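You operate a simulated robot arm through the tools that you are given. There is no shell and no other tool. Be economical: measure what you need, move in short steps, check, and stop when the job is done.

You run a simulated two-armed robot. Do the job below in one go: nothing can be reset, and whatever is moved stays where it is left.

## Task
Set up for doing hair: tilt the square mirror down, set out the yellow jar and red hair clip.
Fine: steady the mirror with the other hand as it tilts; both are in the blue drawer and go on the cork mat; shut the drawer. Set down upright: what you pick out. Where these are worked on the way, their far stop is far enough and under half their travel is too little: blue drawer.

Only the result counts: the job must be done as asked and must still hold three seconds after the hand-in. Knocking over, shifting, dropping, spilling or breaking anything else fails it.

## Robot
Two 6-joint arms with two-finger parallel grippers on one trunk, on a base that drives. Base frame: it is fixed to the floor where the robot stands at the start and does not move with it; the origin is under the middle of the robot, x ahead of it, y to its left, z up; the surface under the hand at the start is at about z = 0.85. Lengths are in m, angles in rad, forces in N, time in s.
The left shoulder is at the start at [0.07, 0.166, 1.445], the right one opposite. With the tool pointing down near the work surface each hand reaches from about 0.38 to 0.8 m from the robot's upright axis, wherever it stands, measured 20 degrees to its own side. Places, roughly: blue drawer [0.5, 0.1, 0.7]; cork mat [0.5, -0.2, 0.9]; square mirror glass [0.5, 0, 1]. Payload 3.91 kg a hand.
Tool frame (each hand has its own): the origin (TCP) lies between the finger pads and is the grasp point; the fingertips stand 0.03 m ahead of it; z points along the fingers, y is the line along which they close. Largest opening 0.11 m; finger width 0.02, thickness 0.01; the body of the gripper, 0.048 by 0.112 m, starts 0.055 m behind the TCP.
Orientation is that of the tool frame in the base frame, as a unit quaternion [x, y, z, w]. With the fingers straight down and closing along the base's y, the tool's x points along the base's -x, its y along +y and its z along -z.

## Interface
- The arms move only by the tool nudge_tool. It takes "left_commands", "right_commands" or both (then of equal length, played together; a hand with none holds still); each is text: rows parted by semicolons, each of 7 numbers parted by spaces: the turn, a rotation vector about the base's x, y, z in rad, then the shift along the base's x, y, z in m, then the finger opening in m, from 0 to 0.11. In form: ax ay az x y z hand; .... A call has 1 to 20 rows; each row is the pose to reach, as a shift and turn from the pose commanded when the call began. Each row takes 0.2 s and may step no farther than 0.05 m and 0.15 rad from the row before; otherwise, or with a gripper value out of range, the whole call is refused. A pose out of reach is approached as far as the arm can. The call stops where the force on the tool passes 40 N (or 10 N more than at its start, if that is more) or the arm is blocked; 0.2 s more then pass. The fingers move at their own pace (about 0.108 m/s each) and stop on an object; they squeeze with about 35 N. The grip force told is the motor's: it shows also when the fingers shut on nothing. Time passes only in rows, and 0.2 s behind the last, so rows that repeat a pose let the fingers close. The reply holds the time, the measured pose of the TCP, the force on the tool along the base axes, the opening and the grip force, in the units named above and with some noise, with the torque about the TCP (base axes, N m) and any sound that the robot's microphone picked up.
- Cameras (640 x 400 px; columns grow to the right, rows downward): "scene" is now at [0.107, 0.0088, 1.6333]; the picture's right is [0.15, -0.99, 0.00], its down [-0.91, -0.13, -0.38] and it looks along [0.38, 0.06, -0.92] (base axes); focal length 293 px, centre (320, 200). "left" rides on the left gripper at [0.077, -0.007, -0.114] in its tool frame; the picture's right is [0.09, 1.00, 0.00], its down [-0.80, 0.07, -0.59] and it looks along [-0.59, 0.05, 0.80] (tool axes); focal length 270 px, centre (320, 200). "right" rides on the right gripper at [0.077, 0.007, -0.114] in its tool frame; the picture's right is [-0.09, 1.00, 0.00], its down [-0.80, -0.07, -0.59] and it looks along [-0.59, -0.05, 0.80] (tool axes); focal length 270 px, centre (320, 200). There is no depth. A picture from a camera that has moved, and an enlarged one, comes with that camera's place and axes in the base frame and with its lens.
- camera(camera): a new picture of that camera. The clock stands still meanwhile.
- slide_trunk(by): slides the trunk up (or, below 0, down) by that many m; the arms and the scene camera ride with it, the base frame stays. It gives what a move gives, with no picture.
- drive_base(legs): drives the robot by 1 to 6 legs, each [ahead, left, turn to the left] in m, m and rad, along the robot's own axes; the way and the turn of a leg run together, so that a leg with both is an arc; at most 1.5 m and 3.142 rad a leg. The arms and the cameras ride along, it lands a little off, and it stops where it bumps. It gives what a move gives.
- aim_head(pan, tilt): turns the head with the scene camera to pan (to the left, within 1.501 rad either way) and tilt (down, from -0.506 to 1.204), counted from straight ahead of the robot. It gives what a move gives.
- close_up(camera, box): a new picture of the part [left, top, right, bottom] of that camera's present view, enlarged. The clock stands still meanwhile.
- job_done(): hands the job in; it is judged then, once.

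Work in short steps. Places have to be worked out from the pictures, the camera data and where the tool is seen: move nearer, look again, correct. Check each grasp and each placing, and mend what went wrong. You have 120 turns and 92 pictures in all, those below and enlarged ones among them. Open the grippers and draw the arms clear of the work before you hand the job in, unless the task says otherwise; then end with one line.

The tools are called after "Request:" as a command line: name --argument value ..., lists and objects as JSON in quotes. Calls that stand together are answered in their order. nudge_tool: Moves the arms, as the interface text tells. Its arguments: {"type":"object","properties":{"left_commands":{"type":"string"},"right_commands":{"type":"string"}},"required":[]} The other tools are called the same way: slide_trunk (by) slides the trunk up or down; drive_base (legs) drives the base; aim_head (pan, tilt) turns the head that bears the scene camera; camera (camera) takes a picture; close_up (camera, box) takes an enlarged picture of a part of a camera's view; job_done () hands the job in.

At the start:

```text
t: 0.0
left_eef_pos: [0.5444, 0.1936, 1.0007]
left_ee_rot: [0.0, 1.0, 0.0, 0.0]
left_wrist_force: [0.2, 0.0, 0.0]
left_wrist_torque: [-0.01, 0.0, 0.0]
left_finger_gap: 0.1102
left_grasp_force: 0.0
right_eef_pos: [0.6106, -0.3405, 0.9996]
right_ee_rot: [0.0, 1.0, 0.0, 0.0]
right_wrist_force: [-0.3, -0.3, -0.2]
right_wrist_torque: [0.0, 0.0, -0.02]
right_finger_gap: 0.1104
right_grasp_force: 0.0
trunk travel left (down, up): [-0.94, 0.0]
robot x, y, heading: [0.0048, -0.0007, -0.001]
head pan, tilt: [0.147, 1.178]
```

scene: 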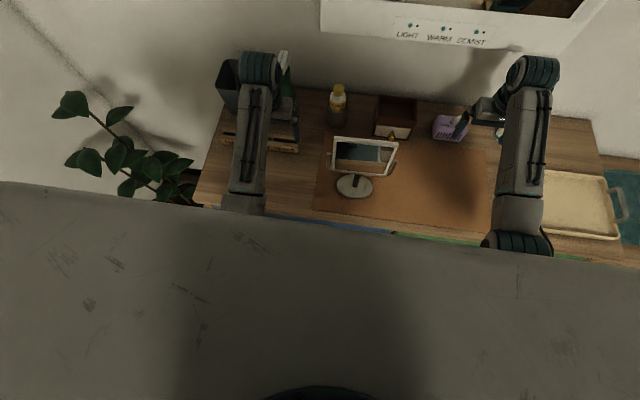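
right: 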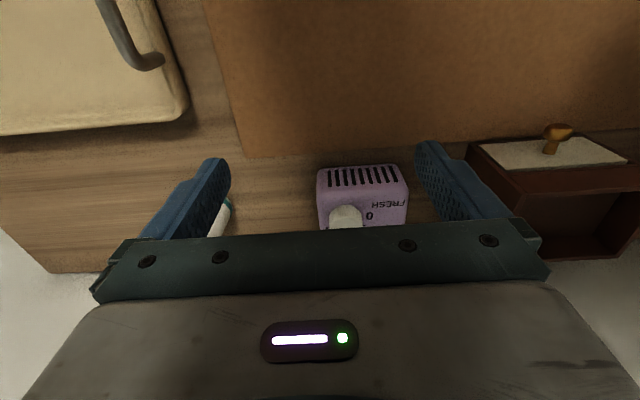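
left: 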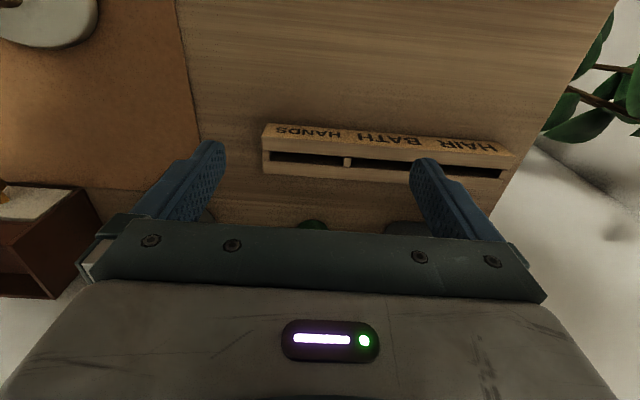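

The drawer front seems to sit at x≈0.385, hidden under the body. I back the robot straight away so the drawer and mirror come into view.

Request:
drive_base --legs '[[-0.4, 0, 0]]'

Request:
aim_head --pan 0.0 --tilt 0.85

Request:
camera --camera "scene"

```text
t: 2.5
left_eef_pos: [0.1515, 0.1939, 0.9992]
left_ee_rot: [0.001, 1.0, 0.0, 0.0]
left_wrist_force: [0.0, 0.9, 0.3]
left_wrist_torque: [0.0, 0.03, 0.0]
left_finger_gap: 0.11
left_grasp_force: 0.0
right_eef_pos: [0.2168, -0.3411, 0.9978]
right_ee_rot: [0.001, 1.0, -0.001, -0.001]
right_wrist_force: [0.0, -0.2, 0.7]
right_wrist_torque: [-0.01, 0.02, -0.04]
right_finger_gap: 0.11
right_grasp_force: 0.0
trunk travel left (down, up): [-0.94, 0.0]
robot x, y, heading: [-0.3913, -0.0011, -0.005]
head pan, tilt: [0.147, 1.178]
```

```text
t: 3.3
left_eef_pos: [0.1495, 0.1941, 1.0002]
left_ee_rot: [0.001, 1.0, 0.001, 0.0]
left_wrist_force: [-0.7, 0.5, 0.7]
left_wrist_torque: [0.01, -0.01, -0.04]
left_finger_gap: 0.11
left_grasp_force: 0.1
right_eef_pos: [0.2147, -0.3422, 0.9994]
right_ee_rot: [0.001, 1.0, 0.0, 0.001]
right_wrist_force: [0.1, 0.5, 0.1]
right_wrist_torque: [-0.01, 0.01, -0.02]
right_finger_gap: 0.1101
right_grasp_force: 0.0
trunk travel left (down, up): [-0.94, 0.0]
robot x, y, heading: [-0.3927, -0.0005, 0.005]
head pan, tilt: [0.0, 0.85]
```

```text
88 pictures are left
camera scene: at [-0.2669, 0.0004, 1.6558], right [0.0, -1.0, 0.0], down [-0.75, 0.0, -0.66], along [0.66, 0.0, -0.75], focal length 293 px, centre (320, 200)
```

scene: 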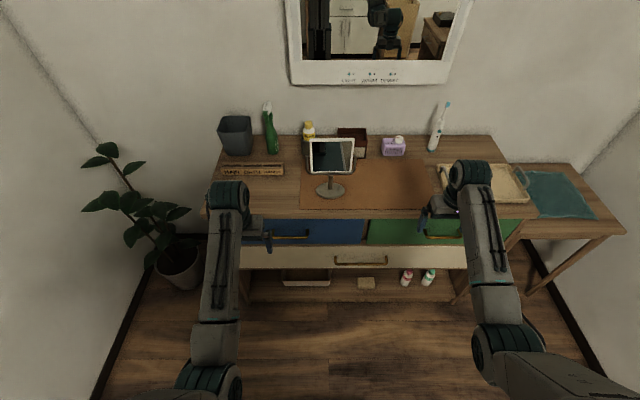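

The vanity is visible: blue drawer upper left, green upper right, mirror on the mat. I enlarge the drawer and mirror.

Request:
close_up --camera "scene" --box '[200, 200, 400, 300]'

Request:
close_up --camera "scene" --box '[270, 110, 430, 210]'

```text
3.20 times, centred on (300, 250) of scene
camera zoom: at [-0.2669, 0.0004, 1.6558], right [0.0, -1.0, 0.0], down [-0.75, 0.0, -0.66], along [0.66, 0.0, -0.75], focal length 937 px, centre (384, 40)
```

zoom: 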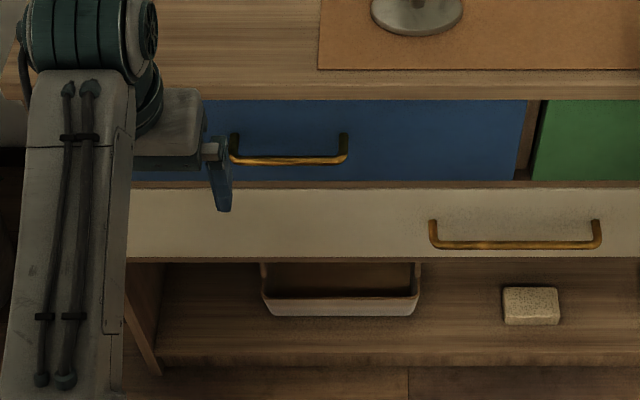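

```text
4.00 times, centred on (350, 160) of scene
camera zoom: at [-0.2669, 0.0004, 1.6558], right [0.0, -1.0, 0.0], down [-0.75, 0.0, -0.66], along [0.66, 0.0, -0.75], focal length 1171 px, centre (200, 360)
```

zoom: 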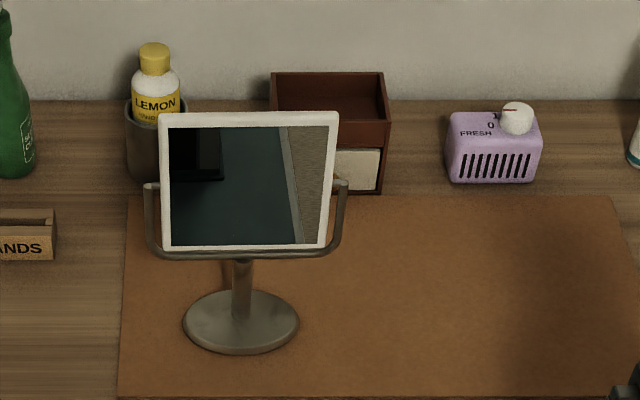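

The mirror's hinge is near (0.48,-0.04,1.03). The blue drawer's handle bar is near x≈0.35, y 0.04–0.18, z≈0.75. I pitch the left hand 45° with the fingers closing vertically, and move it just ahead of the handle.

Request:
nudge_tool --left_commands "-0.047 -0.047 0.114 0.009 -0.006 -0.013 0.07;-0.094 -0.094 0.228 0.018 -0.013 -0.026 0.07;-0.142 -0.142 0.342 0.028 -0.019 -0.039 0.07;-0.189 -0.189 0.456 0.037 -0.026 -0.052 0.07;-0.236 -0.236 0.57 0.046 -0.032 -0.065 0.07;-0.283 -0.283 0.684 0.055 -0.039 -0.078 0.07;-0.331 -0.331 0.798 0.065 -0.045 -0.092 0.07;-0.378 -0.378 0.912 0.074 -0.052 -0.105 0.07;-0.425 -0.425 1.026 0.083 -0.058 -0.118 0.07;-0.472 -0.472 1.14 0.092 -0.065 -0.131 0.07;-0.52 -0.52 1.254 0.102 -0.071 -0.144 0.07;-0.567 -0.567 1.368 0.111 -0.078 -0.157 0.07;-0.614 -0.614 1.482 0.12 -0.084 -0.17 0.07"

Request:
camera --camera "scene"

Request:
camera --camera "left"

```text
t: 6.1
left_eef_pos: [0.2702, 0.1092, 0.8307]
left_ee_rot: [0.654, -0.653, 0.27, -0.27]
left_wrist_force: [0.5, 0.2, -0.2]
left_wrist_torque: [0.01, 0.04, -0.01]
left_finger_gap: 0.0699
left_grasp_force: 0.0
right_eef_pos: [0.2163, -0.3414, 0.9995]
right_ee_rot: [0.0, 1.0, 0.0, 0.0]
right_wrist_force: [0.1, -0.8, 0.0]
right_wrist_torque: [0.0, 0.02, -0.01]
right_finger_gap: 0.1101
right_grasp_force: 0.2
trunk travel left (down, up): [-0.94, 0.0]
robot x, y, heading: [-0.3935, 0.0007, 0.002]
head pan, tilt: [0.0, 0.85]
```

```text
85 pictures are left
camera scene: at [-0.265, -0.0002, 1.6557], right [0.0, -1.0, 0.0], down [-0.75, 0.0, -0.66], along [0.66, 0.0, -0.75], focal length 293 px, centre (320, 200)
```

scene: 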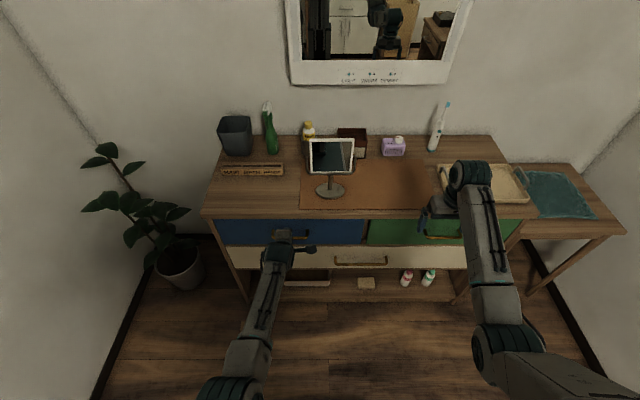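

```text
84 pictures are left
camera left: at [0.1936, 0.0323, 0.9153], right [-0.7, -0.09, -0.7], down [-0.47, 0.8, 0.37], along [0.53, 0.59, -0.61], focal length 270 px, centre (320, 200)
```

left: 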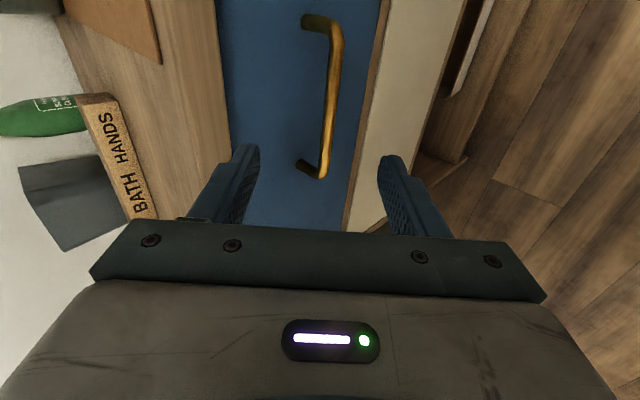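

The bar is at about (0.35, 0.11, 0.74), judging from both views. I move in along the fingers with a 0.04 opening, then close.

Request:
nudge_tool --left_commands "0 0 0 0.02 0 -0.024 0.042;0 0 0 0.045 0 -0.052 0.042;0 0 0 0.06 0 -0.07 0.042;0 0 0 0.073 0 -0.085 0.042"

Request:
camera --camera "left"

```text
t: 7.1
left_eef_pos: [0.3268, 0.1083, 0.7558]
left_ee_rot: [-0.653, 0.654, -0.272, 0.27]
left_wrist_force: [0.2, -0.3, -1.0]
left_wrist_torque: [-0.01, 0.03, -0.02]
left_finger_gap: 0.0419
left_grasp_force: 0.0
left hand out of reach, approached as far as the arm can: row 4
right_eef_pos: [0.215, -0.3415, 1.0]
right_ee_rot: [0.001, 1.0, 0.0, 0.001]
right_wrist_force: [0.6, 0.4, 0.1]
right_wrist_torque: [0.03, -0.02, -0.01]
right_finger_gap: 0.1101
right_grasp_force: 0.0
trunk travel left (down, up): [-0.94, 0.0]
robot x, y, heading: [-0.3959, 0.0016, -0.001]
head pan, tilt: [0.0, 0.85]
```

```text
83 pictures are left
camera left: at [0.2508, 0.0319, 0.841], right [-0.7, -0.09, -0.7], down [-0.47, 0.8, 0.37], along [0.53, 0.59, -0.61], focal length 270 px, centre (320, 200)
```

left: 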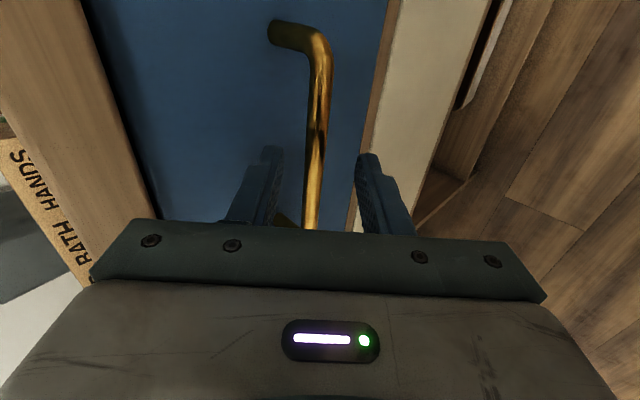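

The reach runs out about 2 cm short of the handle. I draw the hand back and drive slightly closer.

Request:
nudge_tool --left_commands "0 0 0 -0.045 0 0.02 0.042;0 0 0 -0.08 0 0.03 0.042"

Request:
drive_base --legs '[[0.06, 0, 0]]'

Request:
camera --camera "left"

```text
t: 7.7
left_eef_pos: [0.25, 0.109, 0.7882]
left_ee_rot: [-0.653, 0.654, -0.27, 0.271]
left_wrist_force: [0.0, 0.8, 0.3]
left_wrist_torque: [0.03, 0.0, -0.02]
left_finger_gap: 0.042
left_grasp_force: 0.1
right_eef_pos: [0.2128, -0.3415, 1.0]
right_ee_rot: [0.001, 1.0, 0.0, 0.001]
right_wrist_force: [-0.5, -0.2, 0.5]
right_wrist_torque: [-0.02, -0.03, 0.02]
right_finger_gap: 0.1101
right_grasp_force: 0.1
trunk travel left (down, up): [-0.94, 0.0]
robot x, y, heading: [-0.3939, -0.0015, -0.002]
head pan, tilt: [0.0, 0.85]
```

```text
t: 8.7
left_eef_pos: [0.3056, 0.1077, 0.7899]
left_ee_rot: [-0.652, 0.653, -0.274, 0.273]
left_wrist_force: [-0.6, 0.6, -0.6]
left_wrist_torque: [0.02, -0.01, 0.02]
left_finger_gap: 0.042
left_grasp_force: 0.0
right_eef_pos: [0.2695, -0.3424, 1.0037]
right_ee_rot: [0.001, 1.0, 0.0, 0.003]
right_wrist_force: [-1.0, 0.4, 0.5]
right_wrist_torque: [0.03, -0.05, -0.02]
right_finger_gap: 0.11
right_grasp_force: 0.1
trunk travel left (down, up): [-0.94, 0.0]
robot x, y, heading: [-0.3361, 0.0017, -0.002]
head pan, tilt: [0.0, 0.85]
```

```text
82 pictures are left
camera left: at [0.2285, 0.0318, 0.8753], right [-0.7, -0.09, -0.71], down [-0.47, 0.8, 0.37], along [0.54, 0.59, -0.6], focal length 270 px, centre (320, 200)
```

left: 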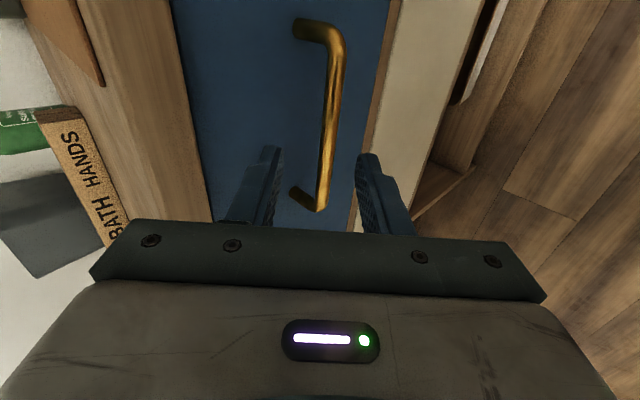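

Measured bar is (0.352, ·, 0.737). I advance along the fingers and close.

Request:
nudge_tool --left_commands "0 0 0 0.02 0 -0.022 0.042;0 0 0 0.04 0 -0.045 0.042;0 0 0 0.04 0 -0.045 0.0;0 0 0 0.04 0 -0.045 0.0;0 0 0 0.04 0 -0.045 0.0"

Request:
camera --camera "left"

```text
t: 9.2
left_eef_pos: [0.3379, 0.1086, 0.752]
left_ee_rot: [0.653, -0.652, 0.274, -0.273]
left_wrist_force: [-0.9, 0.6, -0.1]
left_wrist_torque: [0.0, -0.06, 0.03]
left_finger_gap: 0.0419
left_grasp_force: 0.0
right_eef_pos: [0.2686, -0.3406, 1.0028]
right_ee_rot: [0.001, 1.0, 0.0, 0.002]
right_wrist_force: [-0.1, 0.2, 0.6]
right_wrist_torque: [0.0, -0.05, 0.0]
right_finger_gap: 0.1102
right_grasp_force: 0.0
trunk travel left (down, up): [-0.94, 0.0]
robot x, y, heading: [-0.331, -0.0005, -0.005]
head pan, tilt: [0.0, 0.85]
stopped in row 2 (left hand): the force on the tool passed its limit at 148 N (the readings are from after the stop); the commanded pose is now the measured one
```

```text
81 pictures are left
camera left: at [0.2612, 0.0315, 0.8368], right [-0.7, -0.09, -0.71], down [-0.47, 0.8, 0.37], along [0.54, 0.59, -0.6], focal length 270 px, centre (320, 200)
```

left: 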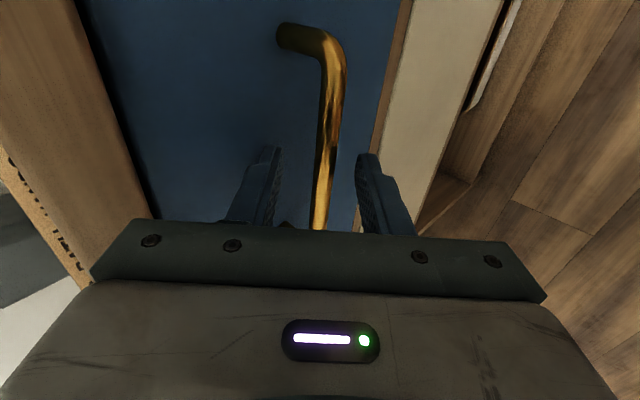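

The upper fingertip touched the drawer face, with the bar already between the fingers. I close here.

Request:
nudge_tool --left_commands "0 0 0 0 0 0 0.02;0 0 0 0 0 0 0;0 0 0 0 0 0 0;0 0 0 0 0 0 0"

Request:
camera --camera "left"

```text
t: 10.2
left_eef_pos: [0.3449, 0.1072, 0.7421]
left_ee_rot: [-0.654, 0.654, -0.268, 0.269]
left_wrist_force: [3.2, -4.4, -32.5]
left_wrist_torque: [0.15, 0.12, 0.79]
left_finger_gap: 0.0119
left_grasp_force: 44.5
right_eef_pos: [0.2804, -0.3413, 0.9966]
right_ee_rot: [0.001, 1.0, 0.0, -0.002]
right_wrist_force: [0.3, 0.3, 0.1]
right_wrist_torque: [-0.03, -0.01, 0.0]
right_finger_gap: 0.1103
right_grasp_force: 0.0
trunk travel left (down, up): [-0.94, 0.0]
robot x, y, heading: [-0.3336, 0.0016, 0.002]
head pan, tilt: [0.0, 0.85]
```

```text
80 pictures are left
camera left: at [0.2691, 0.0313, 0.8287], right [-0.71, -0.09, -0.7], down [-0.47, 0.8, 0.37], along [0.53, 0.59, -0.61], focal length 270 px, centre (320, 200)
```

left: 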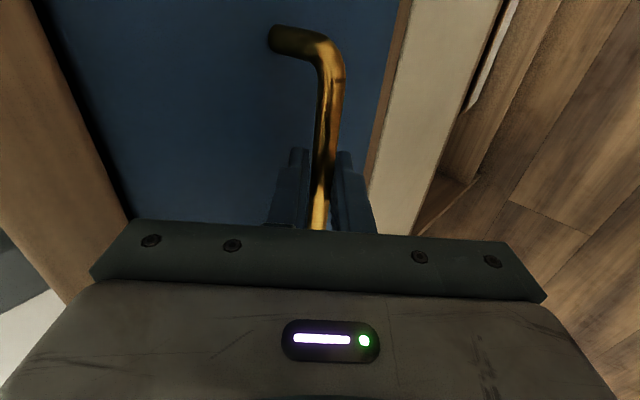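

The handle is gripped with a gap of 12 mm. I relieve the vertical strain and pull the drawer out slowly.

Request:
nudge_tool --left_commands "0 0 0 0.0 0 -0.008 0;0 0 0 -0.015 0 -0.008 0;0 0 0 -0.035 0 -0.008 0;0 0 0 -0.055 0 -0.008 0;0 0 0 -0.075 0 -0.008 0;0 0 0 -0.095 0 -0.008 0;0 0 0 -0.115 0 -0.008 0;0 0 0 -0.135 0 -0.008 0;0 0 0 -0.155 0 -0.008 0;0 0 0 -0.175 0 -0.008 0"

Request:
camera --camera "scene"

```text
t: 12.4
left_eef_pos: [0.1683, 0.1089, 0.743]
left_ee_rot: [0.652, -0.651, 0.274, -0.275]
left_wrist_force: [-0.7, 7.9, 31.6]
left_wrist_torque: [0.25, -0.17, 0.87]
left_finger_gap: 0.0118
left_grasp_force: 44.6
right_eef_pos: [0.2728, -0.3398, 1.0015]
right_ee_rot: [0.002, 1.0, 0.0, 0.002]
right_wrist_force: [0.5, -0.2, -0.1]
right_wrist_torque: [-0.01, 0.0, -0.01]
right_finger_gap: 0.11
right_grasp_force: 0.1
trunk travel left (down, up): [-0.94, 0.0]
robot x, y, heading: [-0.3337, -0.0017, -0.004]
head pan, tilt: [0.0, 0.85]
```

```text
79 pictures are left
camera scene: at [-0.2117, 0.0009, 1.6565], right [0.0, -1.0, 0.0], down [-0.75, 0.0, -0.66], along [0.66, 0.0, -0.75], focal length 293 px, centre (320, 200)
```

scene: 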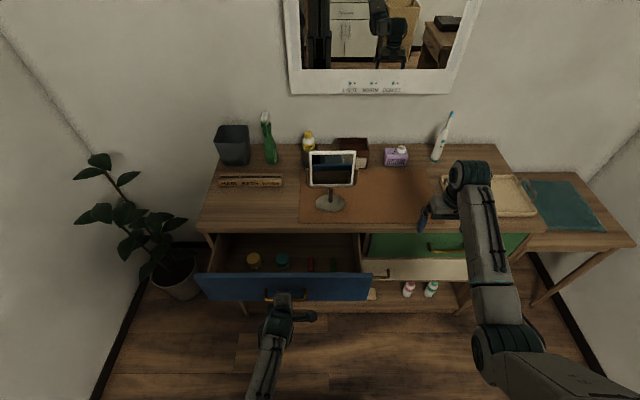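

The drawer slides freely and jars are showing. I pull further toward its stop.

Request:
nudge_tool --left_commands "0 0 0 -0.015 0 0.0 0;0 0 0 -0.03 0 0 0;0 0 0 -0.045 0 0 0;0 0 0 -0.06 0 0 0;0 0 0 -0.075 0 0 0;0 0 0 -0.09 0 0 0;0 0 0 -0.105 0 0 0"

Request:
close_up --camera "scene" --box '[180, 220, 400, 330]'

```text
t: 14.1
left_eef_pos: [0.0909, 0.1221, 0.7462]
left_ee_rot: [-0.641, 0.655, -0.274, 0.291]
left_wrist_force: [25.1, -17.3, -19.0]
left_wrist_torque: [-0.83, -0.04, 0.5]
left_finger_gap: 0.0124
left_grasp_force: 45.0
right_eef_pos: [0.2805, -0.3431, 0.996]
right_ee_rot: [0.002, 1.0, 0.0, -0.003]
right_wrist_force: [-0.5, 0.0, 0.3]
right_wrist_torque: [-0.01, -0.01, -0.02]
right_finger_gap: 0.1099
right_grasp_force: 0.1
trunk travel left (down, up): [-0.94, 0.0]
robot x, y, heading: [-0.3359, 0.0001, -0.001]
head pan, tilt: [0.0, 0.85]
stopped in row 7 (left hand): the force on the tool passed its limit at 96 N (the readings are from after the stop); the commanded pose is now the measured one
```

```text
2.91 times, centred on (290, 275) of scene
camera zoom: at [-0.1983, -0.0026, 1.6548], right [0.0, -1.0, 0.0], down [-0.75, 0.0, -0.66], along [0.66, 0.0, -0.75], focal length 852 px, centre (407, -18)
```

zoom: 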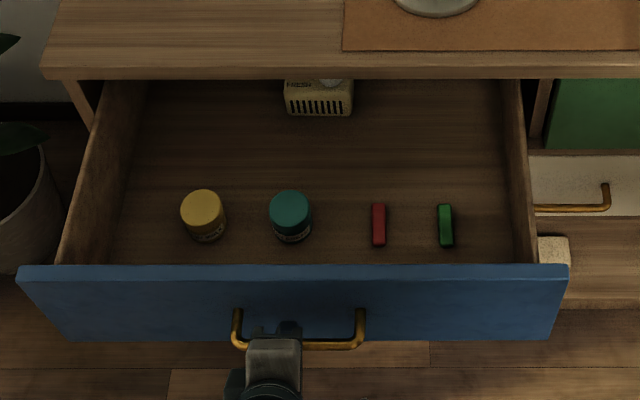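

The drawer hit its far stop. The yellow jar is near (0.25,0.23) and the red clip near (0.257,0.03). I release the handle, back off along the approach, and raise the left hand out to the side.

Request:
nudge_tool --left_commands "0 0 0 0 0 0 0.04;0 0 0 0 0 0 0.045;0 0 0 -0.015 0 0.015 0.045;0 0 0 -0.035 0 0.035 0.045;0 0 0 -0.045 0.02 0.08 0.045;0 0 0 -0.045 0.05 0.12 0.045;0 0 0 -0.045 0.08 0.16 0.045;0 0 0 -0.04 0.11 0.2 0.045;0 0 0 -0.03 0.145 0.23 0.045;0 0 0 -0.02 0.18 0.26 0.045;0 0 0 -0.01 0.215 0.29 0.045;0 0 0 0 0.25 0.32 0.045"

Request:
camera --camera "scene"

```text
refused: row 5 steps farther than a row can; nothing moved
```

```text
77 pictures are left
camera scene: at [-0.1983, -0.0026, 1.6548], right [0.0, -1.0, 0.0], down [-0.75, 0.0, -0.66], along [0.66, 0.0, -0.75], focal length 293 px, centre (320, 200)
```

scene: 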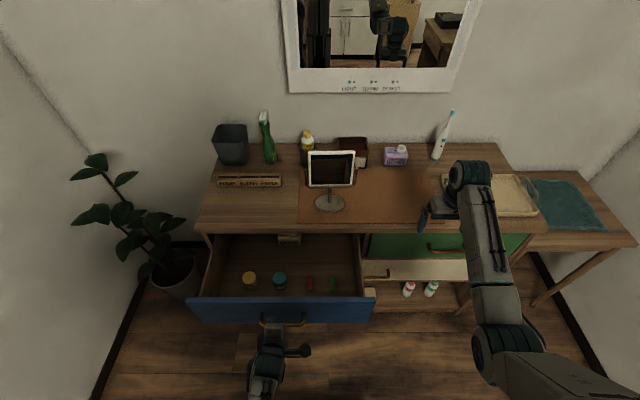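

A step was too long, so I resend it with smaller ones.

Request:
nudge_tool --left_commands "0 0 0 0 0 0 0.04;0 0 0 0 0 0 0.045;0 0 0 -0.015 0 0.015 0.045;0 0 0 -0.035 0 0.035 0.045;0 0 0 -0.045 0.01 0.075 0.045;0 0 0 -0.045 0.03 0.11 0.045;0 0 0 -0.045 0.06 0.145 0.045;0 0 0 -0.04 0.09 0.18 0.045;0 0 0 -0.03 0.12 0.21 0.045;0 0 0 -0.02 0.15 0.24 0.045;0 0 0 -0.01 0.18 0.27 0.045;0 0 0 0 0.21 0.3 0.045;0 0 0 0 0.24 0.32 0.045"

```text
t: 16.9
left_eef_pos: [0.0858, 0.3674, 1.0672]
left_ee_rot: [-0.642, 0.653, -0.277, 0.291]
left_wrist_force: [0.4, 0.0, -0.3]
left_wrist_torque: [-0.03, 0.01, 0.03]
left_finger_gap: 0.045
left_grasp_force: 0.0
right_eef_pos: [0.2775, -0.3394, 1.0009]
right_ee_rot: [0.001, 1.0, -0.002, -0.001]
right_wrist_force: [0.4, -0.2, -0.6]
right_wrist_torque: [-0.01, -0.01, 0.0]
right_finger_gap: 0.1101
right_grasp_force: 0.0
trunk travel left (down, up): [-0.94, 0.0]
robot x, y, heading: [-0.3298, -0.0011, -0.004]
head pan, tilt: [0.0, 0.85]
```

Now the right hand crosses to above the yellow jar at z≈0.95.

Request:
nudge_tool --right_commands "0 0 0 -0.005 0.045 0 0.09;0 0 0 -0.01 0.09 0 0.09;0 0 0 -0.015 0.135 0 0.09;0 0 0 -0.02 0.18 0 0.09;0 0 0 -0.025 0.225 0 0.09;0 0 0 -0.03 0.27 0 0.09;0 0 0 -0.03 0.315 0 0.09;0 0 0 -0.03 0.36 0 0.09;0 0 0 -0.03 0.405 -0.01 0.09;0 0 0 -0.03 0.45 -0.02 0.09;0 0 0 -0.03 0.495 -0.03 0.09;0 0 0 -0.03 0.535 -0.05 0.09"

Request:
camera --camera "right"

Request:
camera --camera "scene"

```text
t: 18.4
left_eef_pos: [0.0878, 0.3656, 1.0671]
left_ee_rot: [-0.64, 0.655, -0.276, 0.292]
left_wrist_force: [0.3, 0.2, -0.1]
left_wrist_torque: [0.0, 0.0, 0.01]
left_finger_gap: 0.0451
left_grasp_force: 0.1
right_eef_pos: [0.2592, -0.1588, 0.9774]
right_ee_rot: [0.033, 0.997, -0.077, -0.001]
right_wrist_force: [0.1, 0.9, 0.3]
right_wrist_torque: [-0.01, -0.02, 0.0]
right_finger_gap: 0.0902
right_grasp_force: 0.0
right hand out of reach, approached as far as the arm can: row 7
trunk travel left (down, up): [-0.94, 0.0]
robot x, y, heading: [-0.3321, -0.0024, -0.002]
head pan, tilt: [0.0, 0.85]
stopped in row 7 (right hand): the arm was blocked; the commanded pose is now the measured one
```

```text
76 pictures are left
camera right: at [0.1836, -0.1291, 1.0895], right [0.15, 0.98, -0.15], down [0.8, -0.03, 0.6], along [0.58, -0.21, -0.78], focal length 270 px, centre (320, 200)
```

right: 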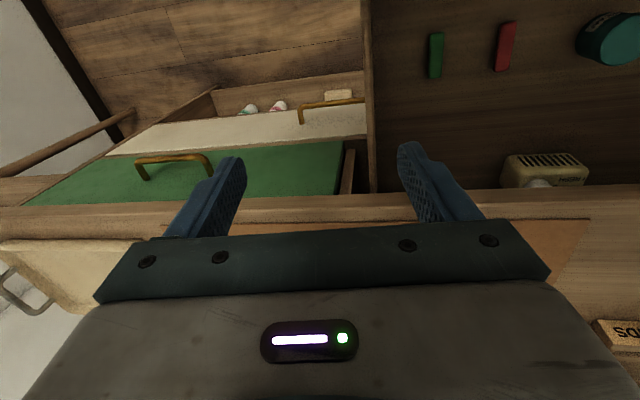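

```text
75 pictures are left
camera scene: at [-0.2037, -0.0008, 1.6557], right [0.0, -1.0, 0.0], down [-0.75, 0.0, -0.66], along [0.66, 0.0, -0.75], focal length 293 px, centre (320, 200)
```

scene: 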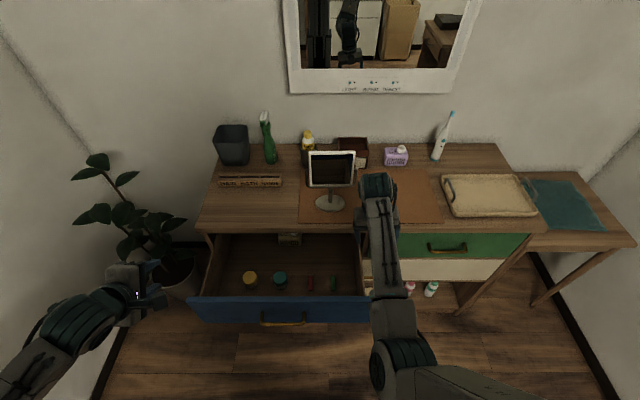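

The right arm can't cross that far, so I'll use the left hand for the picks and strafe the base for placing. The right hand goes back out. The left hand turns fingers-down above the yellow jar.

Request:
nudge_tool --right_commands "0.07 0 0.03 0 -0.04 0.01 0.09;0.154 0 0.066 0 -0.08 0.02 0.09;0.154 0 0.066 0 -0.12 0.02 0.09;0.154 0 0.066 0 -0.16 0.02 0.09;0.154 0 0.066 0 -0.18 0.02 0.09;0.154 0 0.066 0 -0.18 0.02 0.09;0.154 0 0.066 0 -0.18 0.02 0.09;0.154 0 0.066 0 -0.18 0.02 0.09;0.154 0 0.066 0 -0.18 0.02 0.09;0.154 0 0.066 0 -0.18 0.02 0.09;0.154 0 0.066 0 -0.18 0.02 0.09;0.154 0 0.066 0 -0.18 0.02 0.09;0.154 0 0.066 0 -0.18 0.02 0.09" --left_commands "0.048 0.051 -0.112 0.011 -0.01 0 0.09;0.096 0.102 -0.223 0.023 -0.02 0 0.09;0.144 0.153 -0.335 0.034 -0.03 0 0.09;0.192 0.203 -0.446 0.046 -0.04 -0.01 0.09;0.24 0.254 -0.558 0.057 -0.05 -0.02 0.09;0.288 0.305 -0.67 0.068 -0.06 -0.03 0.09;0.337 0.356 -0.781 0.08 -0.071 -0.04 0.09;0.385 0.407 -0.893 0.091 -0.081 -0.05 0.09;0.433 0.458 -1.005 0.102 -0.091 -0.06 0.09;0.481 0.508 -1.116 0.114 -0.101 -0.075 0.09;0.529 0.559 -1.228 0.125 -0.111 -0.09 0.09;0.577 0.61 -1.339 0.137 -0.121 -0.105 0.09;0.625 0.661 -1.451 0.148 -0.131 -0.117 0.09"

Request:
camera --camera "left"

```text
t: 21.2
left_eef_pos: [0.236, 0.233, 0.9504]
left_ee_rot: [0.0, 1.0, 0.001, -0.001]
left_wrist_force: [0.0, -0.7, -0.3]
left_wrist_torque: [-0.01, 0.05, 0.0]
left_finger_gap: 0.09
left_grasp_force: 0.0
right_eef_pos: [0.2596, -0.3352, 0.9964]
right_ee_rot: [0.0, 1.0, 0.002, -0.001]
right_wrist_force: [-0.4, 0.4, -0.5]
right_wrist_torque: [0.0, 0.02, 0.0]
right_finger_gap: 0.09
right_grasp_force: 0.0
trunk travel left (down, up): [-0.94, 0.0]
robot x, y, heading: [-0.335, -0.0015, -0.001]
head pan, tilt: [0.0, 0.85]
```

```text
74 pictures are left
camera left: at [0.1591, 0.226, 1.0651], right [-0.09, 1.0, 0.0], down [0.8, 0.07, 0.59], along [0.59, 0.05, -0.8], focal length 270 px, centre (320, 200)
```

left: 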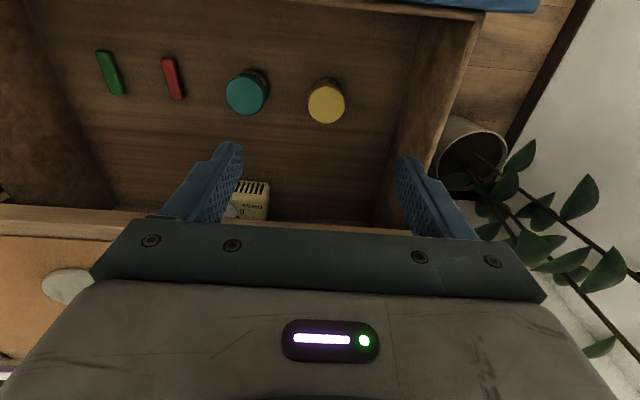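

The yellow lid is at about (0.253, 0.238, 0.75). I move over it, lower to z=0.84 and look again.

Request:
nudge_tool --left_commands "0 0 0 0.01 0.003 -0.04 0.08;0 0 0 0.017 0.006 -0.08 0.08;0 0 0 0.017 0.006 -0.11 0.08"

Request:
camera --camera "left"

```text
t: 22.1
left_eef_pos: [0.2536, 0.2411, 0.8409]
left_ee_rot: [-0.001, 1.0, 0.0, 0.001]
left_wrist_force: [0.4, -0.7, 0.6]
left_wrist_torque: [-0.02, -0.03, -0.01]
left_finger_gap: 0.0801
left_grasp_force: 0.0
right_eef_pos: [0.2598, -0.3353, 0.9969]
right_ee_rot: [0.001, 1.0, 0.002, 0.0]
right_wrist_force: [0.1, 0.0, 0.8]
right_wrist_torque: [0.06, -0.02, 0.03]
right_finger_gap: 0.09
right_grasp_force: 0.2
trunk travel left (down, up): [-0.94, 0.0]
robot x, y, heading: [-0.3325, -0.0008, -0.005]
head pan, tilt: [0.0, 0.85]
```

```text
73 pictures are left
camera left: at [0.1756, 0.2341, 0.9555], right [-0.09, 1.0, 0.0], down [0.8, 0.07, 0.6], along [0.59, 0.05, -0.8], focal length 270 px, centre (320, 200)
```

left: 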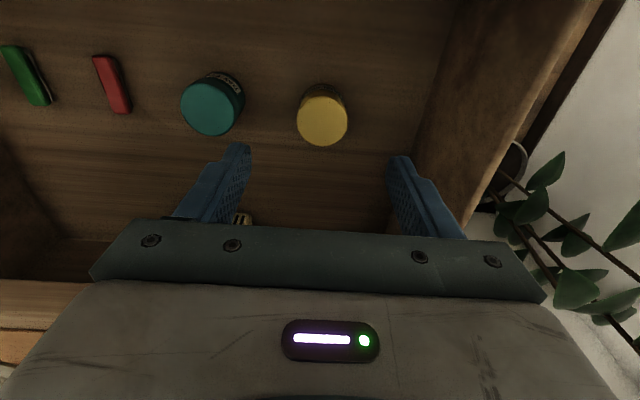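

The lid is 4 cm wide at about (0.257, 0.243), and the drawer floor is near z≈0.667. I descend to z≈0.715 and close.

Request:
nudge_tool --left_commands "0 0 0 0.003 0.002 -0.04 0.08;0 0 0 0.004 0.002 -0.075 0.08;0 0 0 0.004 0.002 -0.105 0.08;0 0 0 0.004 0.002 -0.125 0.08;0 0 0 0.004 0.002 -0.125 0.03;0 0 0 0.004 0.002 -0.125 0.02;0 0 0 0.004 0.002 -0.125 0.02"

Request:
camera --camera "left"

```text
t: 23.6
left_eef_pos: [0.2569, 0.2427, 0.717]
left_ee_rot: [-0.001, 1.0, 0.0, -0.001]
left_wrist_force: [-0.6, -0.1, -0.5]
left_wrist_torque: [-0.01, 0.02, 0.01]
left_finger_gap: 0.0479
left_grasp_force: 35.0
right_eef_pos: [0.26, -0.3358, 0.9975]
right_ee_rot: [0.0, 1.0, 0.002, -0.001]
right_wrist_force: [0.8, -0.4, -0.2]
right_wrist_torque: [0.0, -0.01, 0.02]
right_finger_gap: 0.0899
right_grasp_force: 0.0
trunk travel left (down, up): [-0.94, 0.0]
robot x, y, heading: [-0.3339, 0.0033, 0.0]
head pan, tilt: [0.0, 0.85]
```

```text
72 pictures are left
camera left: at [0.179, 0.2357, 0.8302], right [-0.09, 1.0, 0.0], down [0.8, 0.07, 0.59], along [0.59, 0.05, -0.8], focal length 270 px, centre (320, 200)
```

left: 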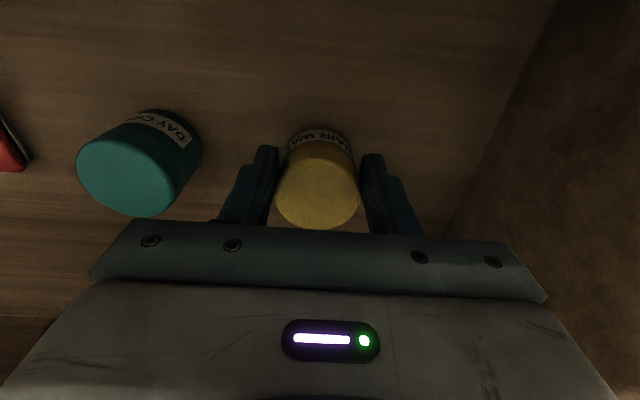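

The jar is held (gap 48 mm). I lift it clear, then strafe the base right and slightly ahead to reach the mat.

Request:
nudge_tool --left_commands "0 0 0 0 0 0.03 0.02;0 0 0 0 0 0.07 0.02;0 0 0 0 0 0.11 0.02;0 0 0 0 0 0.15 0.02;0 0 0 0 0 0.19 0.02;0 0 0 0 0 0.23 0.02;0 0 0 0 0 0.26 0.02"

Request:
drive_base --legs '[[0, -0.42, 0], [0.035, 0, 0]]'

Request:
camera --camera "scene"

Request:
camera --camera "left"

```text
t: 25.2
left_eef_pos: [0.2573, 0.2413, 0.9765]
left_ee_rot: [-0.001, 1.0, 0.0, -0.001]
left_wrist_force: [-0.1, -0.8, -1.5]
left_wrist_torque: [-0.04, 0.01, 0.01]
left_finger_gap: 0.0479
left_grasp_force: 35.2
right_eef_pos: [0.2592, -0.334, 0.9977]
right_ee_rot: [0.0, 1.0, 0.002, -0.001]
right_wrist_force: [-0.8, 0.1, 0.6]
right_wrist_torque: [-0.03, 0.01, 0.0]
right_finger_gap: 0.0899
right_grasp_force: 0.1
trunk travel left (down, up): [-0.94, 0.0]
robot x, y, heading: [-0.3299, -0.0013, 0.001]
head pan, tilt: [0.0, 0.85]
```

```text
t: 28.3
left_eef_pos: [0.2848, -0.1841, 0.9803]
left_ee_rot: [-0.001, 1.0, 0.0, 0.004]
left_wrist_force: [-0.4, 0.2, -1.1]
left_wrist_torque: [-0.01, -0.03, 0.04]
left_finger_gap: 0.0476
left_grasp_force: 35.4
right_eef_pos: [0.2868, -0.7608, 1.001]
right_ee_rot: [0.0, 1.0, 0.001, 0.003]
right_wrist_force: [-1.4, 0.8, 0.5]
right_wrist_torque: [-0.05, -0.06, -0.01]
right_finger_gap: 0.0898
right_grasp_force: 0.0
trunk travel left (down, up): [-0.94, 0.0]
robot x, y, heading: [-0.2989, -0.4221, -0.004]
head pan, tilt: [0.0, 0.85]
```

```text
71 pictures are left
camera scene: at [-0.182, -0.4239, 1.6568], right [0.0, -1.0, 0.0], down [-0.75, 0.0, -0.67], along [0.67, 0.0, -0.75], focal length 293 px, centre (320, 200)
```

scene: 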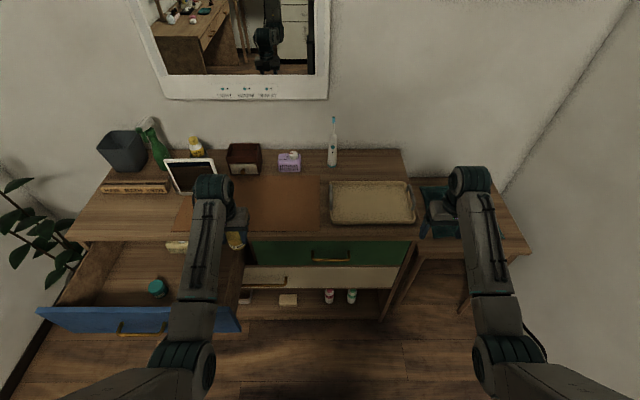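

```text
70 pictures are left
camera left: at [0.2063, -0.191, 1.0941], right [-0.09, 1.0, 0.0], down [0.8, 0.07, 0.6], along [0.6, 0.05, -0.8], focal length 270 px, centre (320, 200)
```

left: 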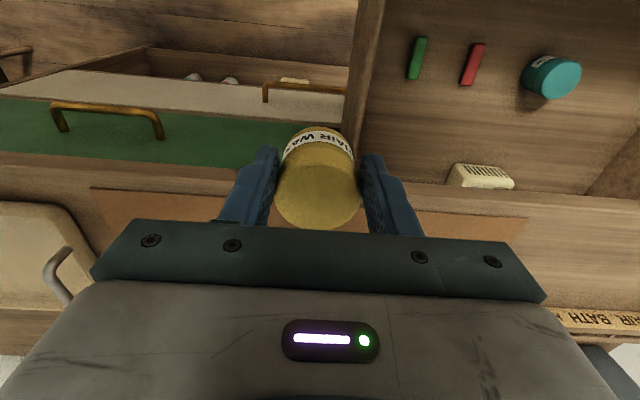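

Mat spans x 0.40–0.67, y 0.07…-0.42. I move the jar over (0.45,-0.26) and lower it to just above the mat.

Request:
nudge_tool --left_commands "0 0 0 0.035 -0.02 0 0.02;0 0 0 0.075 -0.04 0 0.02;0 0 0 0.115 -0.06 0 0.02;0 0 0 0.15 -0.075 0 0.02;0 0 0 0.165 -0.08 -0.03 0.02;0 0 0 0.165 -0.08 -0.06 0.02"

Request:
camera --camera "scene"

Request:
camera --camera "left"

```text
t: 29.7
left_eef_pos: [0.4556, -0.266, 0.9141]
left_ee_rot: [-0.001, 1.0, -0.001, 0.0]
left_wrist_force: [-0.1, 0.0, -1.1]
left_wrist_torque: [-0.02, 0.03, 0.03]
left_finger_gap: 0.0473
left_grasp_force: 34.6
right_eef_pos: [0.2927, -0.7611, 0.997]
right_ee_rot: [0.0, 1.0, 0.001, 0.0]
right_wrist_force: [0.0, 0.1, 0.1]
right_wrist_torque: [-0.03, 0.02, 0.0]
right_finger_gap: 0.09
right_grasp_force: 0.1
trunk travel left (down, up): [-0.94, 0.0]
robot x, y, heading: [-0.2991, -0.4265, -0.006]
head pan, tilt: [0.0, 0.85]
```

```text
69 pictures are left
camera scene: at [-0.1702, -0.4242, 1.6558], right [0.0, -1.0, 0.0], down [-0.75, 0.0, -0.66], along [0.66, 0.0, -0.75], focal length 293 px, centre (320, 200)
```

scene: 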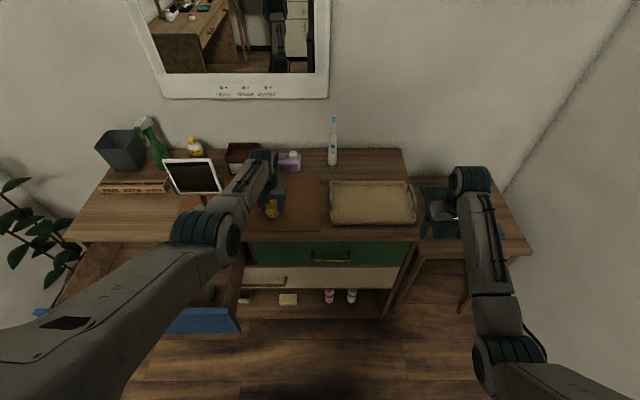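

```text
68 pictures are left
camera left: at [0.377, -0.2724, 1.0296], right [-0.09, 1.0, 0.0], down [0.8, 0.07, 0.59], along [0.59, 0.05, -0.8], focal length 270 px, centre (320, 200)
```

left: 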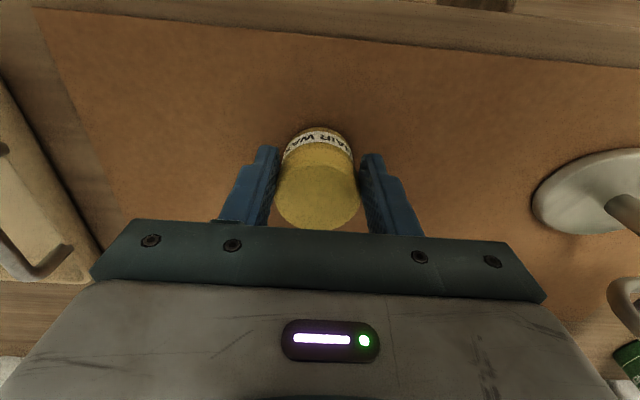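

The jar is over the mat. I lower it gently and watch the force.

Request:
nudge_tool --left_commands "0 0 0 0 0 -0.003 0.02;0 0 0 0 0 -0.006 0.02;0 0 0 0 0 -0.008 0.02;0 0 0 0 0 -0.010 0.02"

```text
t: 30.7
left_eef_pos: [0.4551, -0.2671, 0.9124]
left_ee_rot: [-0.001, 1.0, 0.0, 0.005]
left_wrist_force: [1.1, -2.4, 22.7]
left_wrist_torque: [-0.1, -0.06, 0.07]
left_finger_gap: 0.0475
left_grasp_force: 34.9
right_eef_pos: [0.2892, -0.7633, 0.9983]
right_ee_rot: [0.0, 1.0, 0.001, 0.001]
right_wrist_force: [-0.3, 0.6, -0.2]
right_wrist_torque: [-0.01, -0.01, -0.02]
right_finger_gap: 0.0899
right_grasp_force: 0.1
trunk travel left (down, up): [-0.94, 0.0]
robot x, y, heading: [-0.297, -0.4239, -0.002]
head pan, tilt: [0.0, 0.85]
```

Contact at z≈0.912. I ease the pressure off, open, and rise.

Request:
nudge_tool --left_commands "0 0 0 0 0 0.007 0.02;0 0 0 0 0 0.008 0.06;0 0 0 0 0 0.008 0.08;0 0 0 0 0 0.008 0.08;0 0 0 0 0 0.04 0.08;0 0 0 0 0 0.08 0.08;0 0 0 -0.03 0 0.11 0.08;0 0 0 -0.07 0 0.12 0.08;0 0 0 -0.11 0.02 0.12 0.08;0 0 0 -0.15 0.05 0.12 0.08;0 0 0 -0.18 0.08 0.12 0.08"

Request:
drive_base --legs '[[0, 0.23, 0]]'

Request:
camera --camera "scene"

Request:
camera --camera "left"

```text
t: 33.1
left_eef_pos: [0.2786, -0.1828, 1.0186]
left_ee_rot: [0.0, 1.0, -0.001, 0.003]
left_wrist_force: [-0.5, -0.3, 0.9]
left_wrist_torque: [-0.02, -0.01, 0.0]
left_finger_gap: 0.08
left_grasp_force: 0.0
left hand out of reach, approached as far as the arm can: row 11
right_eef_pos: [0.2901, -0.7599, 0.9985]
right_ee_rot: [0.002, 1.0, 0.001, 0.0]
right_wrist_force: [-0.6, 0.1, -0.2]
right_wrist_torque: [-0.03, -0.02, 0.0]
right_finger_gap: 0.0902
right_grasp_force: 0.0
trunk travel left (down, up): [-0.94, 0.0]
robot x, y, heading: [-0.2978, -0.4241, 0.001]
head pan, tilt: [0.0, 0.85]
```

```text
t: 34.8
left_eef_pos: [0.2788, 0.0421, 1.0191]
left_ee_rot: [-0.002, 1.0, 0.002, 0.001]
left_wrist_force: [0.2, -0.9, -0.1]
left_wrist_torque: [0.04, 0.03, -0.02]
left_finger_gap: 0.08
left_grasp_force: 0.1
right_eef_pos: [0.294, -0.5356, 0.9952]
right_ee_rot: [-0.002, 1.0, 0.003, -0.002]
right_wrist_force: [0.4, 0.3, -0.6]
right_wrist_torque: [0.06, -0.01, -0.02]
right_finger_gap: 0.09
right_grasp_force: 0.1
trunk travel left (down, up): [-0.94, 0.0]
robot x, y, heading: [-0.2988, -0.2003, -0.001]
head pan, tilt: [0.0, 0.85]
```

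```text
67 pictures are left
camera scene: at [-0.1706, -0.2022, 1.6558], right [0.0, -1.0, 0.0], down [-0.75, 0.0, -0.66], along [0.66, 0.0, -0.75], focal length 293 px, centre (320, 200)
```

scene: 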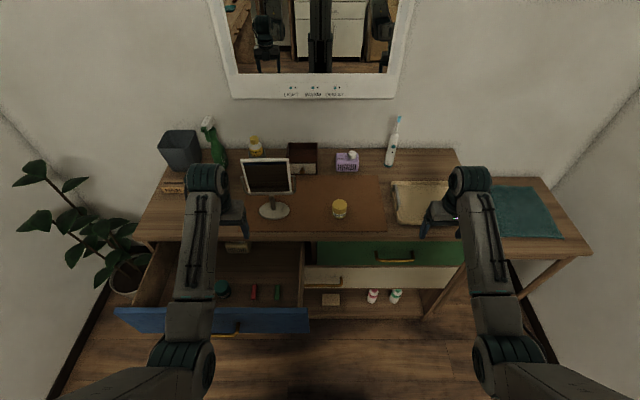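

```text
66 pictures are left
camera left: at [0.2004, 0.035, 1.1328], right [-0.09, 1.0, 0.0], down [0.8, 0.07, 0.6], along [0.59, 0.06, -0.8], focal length 270 px, centre (320, 200)
```

left: 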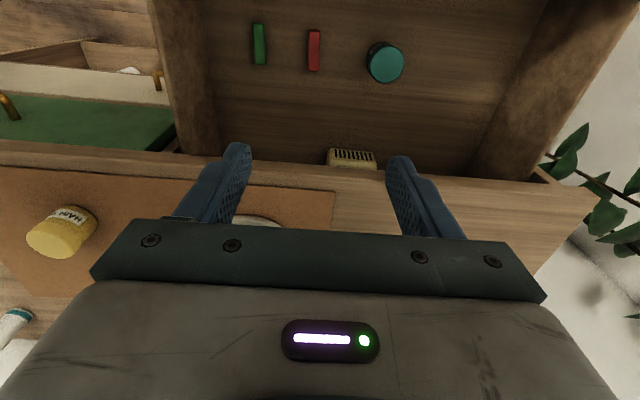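

Jar stands upright on the mat. The red clip is at about (0.261,0.035,0.66); I lower over it for a closer look.

Request:
nudge_tool --left_commands "0 0 0 -0.005 -0.002 -0.045 0.05;0 0 0 -0.01 -0.004 -0.09 0.05;0 0 0 -0.016 -0.006 -0.135 0.05;0 0 0 -0.016 -0.006 -0.18 0.05;0 0 0 -0.016 -0.006 -0.21 0.05"

Request:
camera --camera "left"

```text
t: 36.0
left_eef_pos: [0.2611, 0.038, 0.8083]
left_ee_rot: [-0.003, 1.0, 0.0, 0.001]
left_wrist_force: [1.0, 0.2, -0.7]
left_wrist_torque: [-0.02, -0.02, 0.02]
left_finger_gap: 0.0501
left_grasp_force: 0.1
right_eef_pos: [0.2944, -0.5325, 0.9962]
right_ee_rot: [-0.002, 1.0, 0.002, 0.0]
right_wrist_force: [0.8, -0.2, 0.0]
right_wrist_torque: [0.01, 0.01, 0.02]
right_finger_gap: 0.0899
right_grasp_force: 0.0
trunk travel left (down, up): [-0.94, 0.0]
robot x, y, heading: [-0.297, -0.1977, -0.0]
head pan, tilt: [0.0, 0.85]
```

```text
65 pictures are left
camera left: at [0.1836, 0.0312, 0.9221], right [-0.09, 1.0, 0.0], down [0.8, 0.08, 0.6], along [0.59, 0.06, -0.8], focal length 270 px, centre (320, 200)
```

left: 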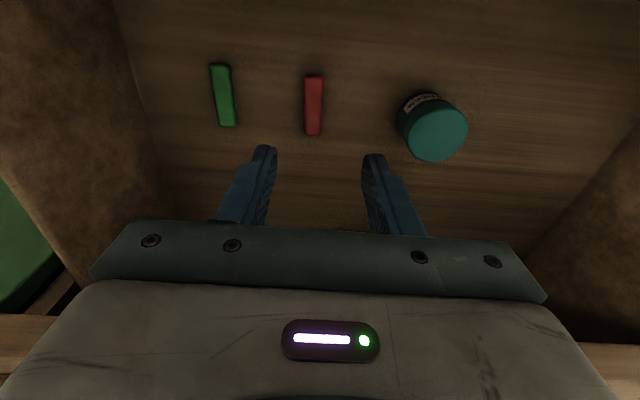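

The clip lies at (0.263, 0.033). I descend so the tips just clear the floor, then close.

Request:
nudge_tool --left_commands "0 0 0 0.002 -0.004 -0.04 0.05;0 0 0 0.002 -0.004 -0.08 0.05;0 0 0 0.002 -0.004 -0.1 0.05;0 0 0 0.002 -0.004 -0.109 0.05;0 0 0 0.002 -0.004 -0.114 0.05;0 0 0 0.002 -0.004 -0.114 0.02;0 0 0 0.002 -0.004 -0.114 0.0;0 0 0 0.002 -0.004 -0.114 0.0"

Request:
camera --camera "left"

```text
t: 37.8
left_eef_pos: [0.2647, 0.0333, 0.6942]
left_ee_rot: [-0.002, 1.0, 0.0, 0.001]
left_wrist_force: [-1.3, 0.1, 0.0]
left_wrist_torque: [-0.02, 0.01, -0.02]
left_finger_gap: 0.0161
left_grasp_force: 34.6
right_eef_pos: [0.2938, -0.5334, 0.9963]
right_ee_rot: [-0.002, 1.0, 0.001, -0.001]
right_wrist_force: [0.0, 0.3, 0.4]
right_wrist_torque: [0.06, -0.03, -0.01]
right_finger_gap: 0.0899
right_grasp_force: 0.0
trunk travel left (down, up): [-0.94, 0.0]
robot x, y, heading: [-0.3001, -0.1975, 0.004]
head pan, tilt: [0.0, 0.85]
```

```text
64 pictures are left
camera left: at [0.1869, 0.026, 0.8082], right [-0.09, 1.0, 0.0], down [0.8, 0.08, 0.6], along [0.59, 0.06, -0.8], focal length 270 px, centre (320, 200)
```

left: 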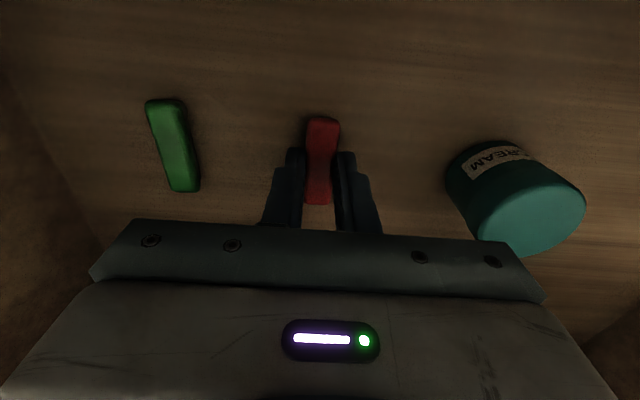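

The clip is held (16 mm). I lift it out and strafe right toward the free side of the mat.

Request:
nudge_tool --left_commands "0 0 0 0 0 0.03 0;0 0 0 0 0 0.07 0;0 0 0 0 0 0.11 0;0 0 0 0 0 0.15 0;0 0 0 0 0 0.19 0;0 0 0 0 0 0.23 0;0 0 0 0 0 0.27 0;0 0 0 0 0 0.31 0"

Request:
drive_base --legs '[[0, -0.3, 0]]'

Request:
camera --camera "left"

```text
t: 39.6
left_eef_pos: [0.2615, 0.0353, 1.0039]
left_ee_rot: [-0.003, 1.0, 0.0, 0.001]
left_wrist_force: [0.0, -0.6, -0.7]
left_wrist_torque: [0.0, -0.02, 0.01]
left_finger_gap: 0.0158
left_grasp_force: 34.8
right_eef_pos: [0.294, -0.5339, 0.9964]
right_ee_rot: [-0.002, 1.0, 0.001, -0.002]
right_wrist_force: [-0.1, 0.3, 0.3]
right_wrist_torque: [0.02, 0.02, -0.02]
right_finger_gap: 0.09
right_grasp_force: 0.1
trunk travel left (down, up): [-0.94, 0.0]
robot x, y, heading: [-0.2993, -0.2015, 0.006]
head pan, tilt: [0.0, 0.85]
```

```text
t: 41.7
left_eef_pos: [0.261, -0.2625, 1.0033]
left_ee_rot: [-0.003, 1.0, 0.0, 0.0]
left_wrist_force: [0.2, -0.5, -0.8]
left_wrist_torque: [-0.04, -0.01, 0.01]
left_finger_gap: 0.0158
left_grasp_force: 34.9
right_eef_pos: [0.2964, -0.829, 0.9974]
right_ee_rot: [-0.004, 1.0, 0.001, -0.001]
right_wrist_force: [0.5, -0.2, 0.3]
right_wrist_torque: [-0.03, -0.02, 0.01]
right_finger_gap: 0.0901
right_grasp_force: 0.1
trunk travel left (down, up): [-0.94, 0.0]
robot x, y, heading: [-0.2996, -0.4998, 0.005]
head pan, tilt: [0.0, 0.85]
```

```text
63 pictures are left
camera left: at [0.1844, -0.2694, 1.1167], right [-0.1, 1.0, 0.0], down [0.8, 0.08, 0.6], along [0.59, 0.06, -0.8], focal length 270 px, centre (320, 200)
```

left: 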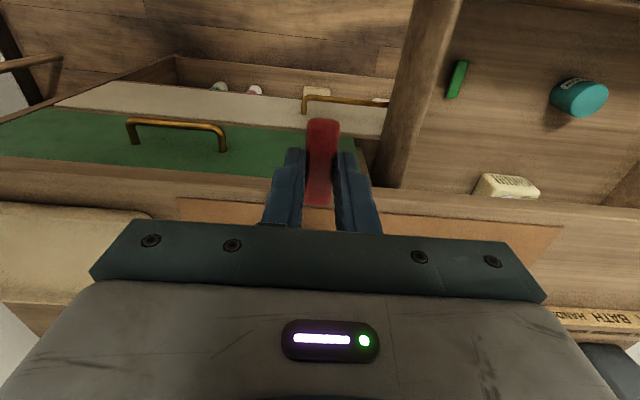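

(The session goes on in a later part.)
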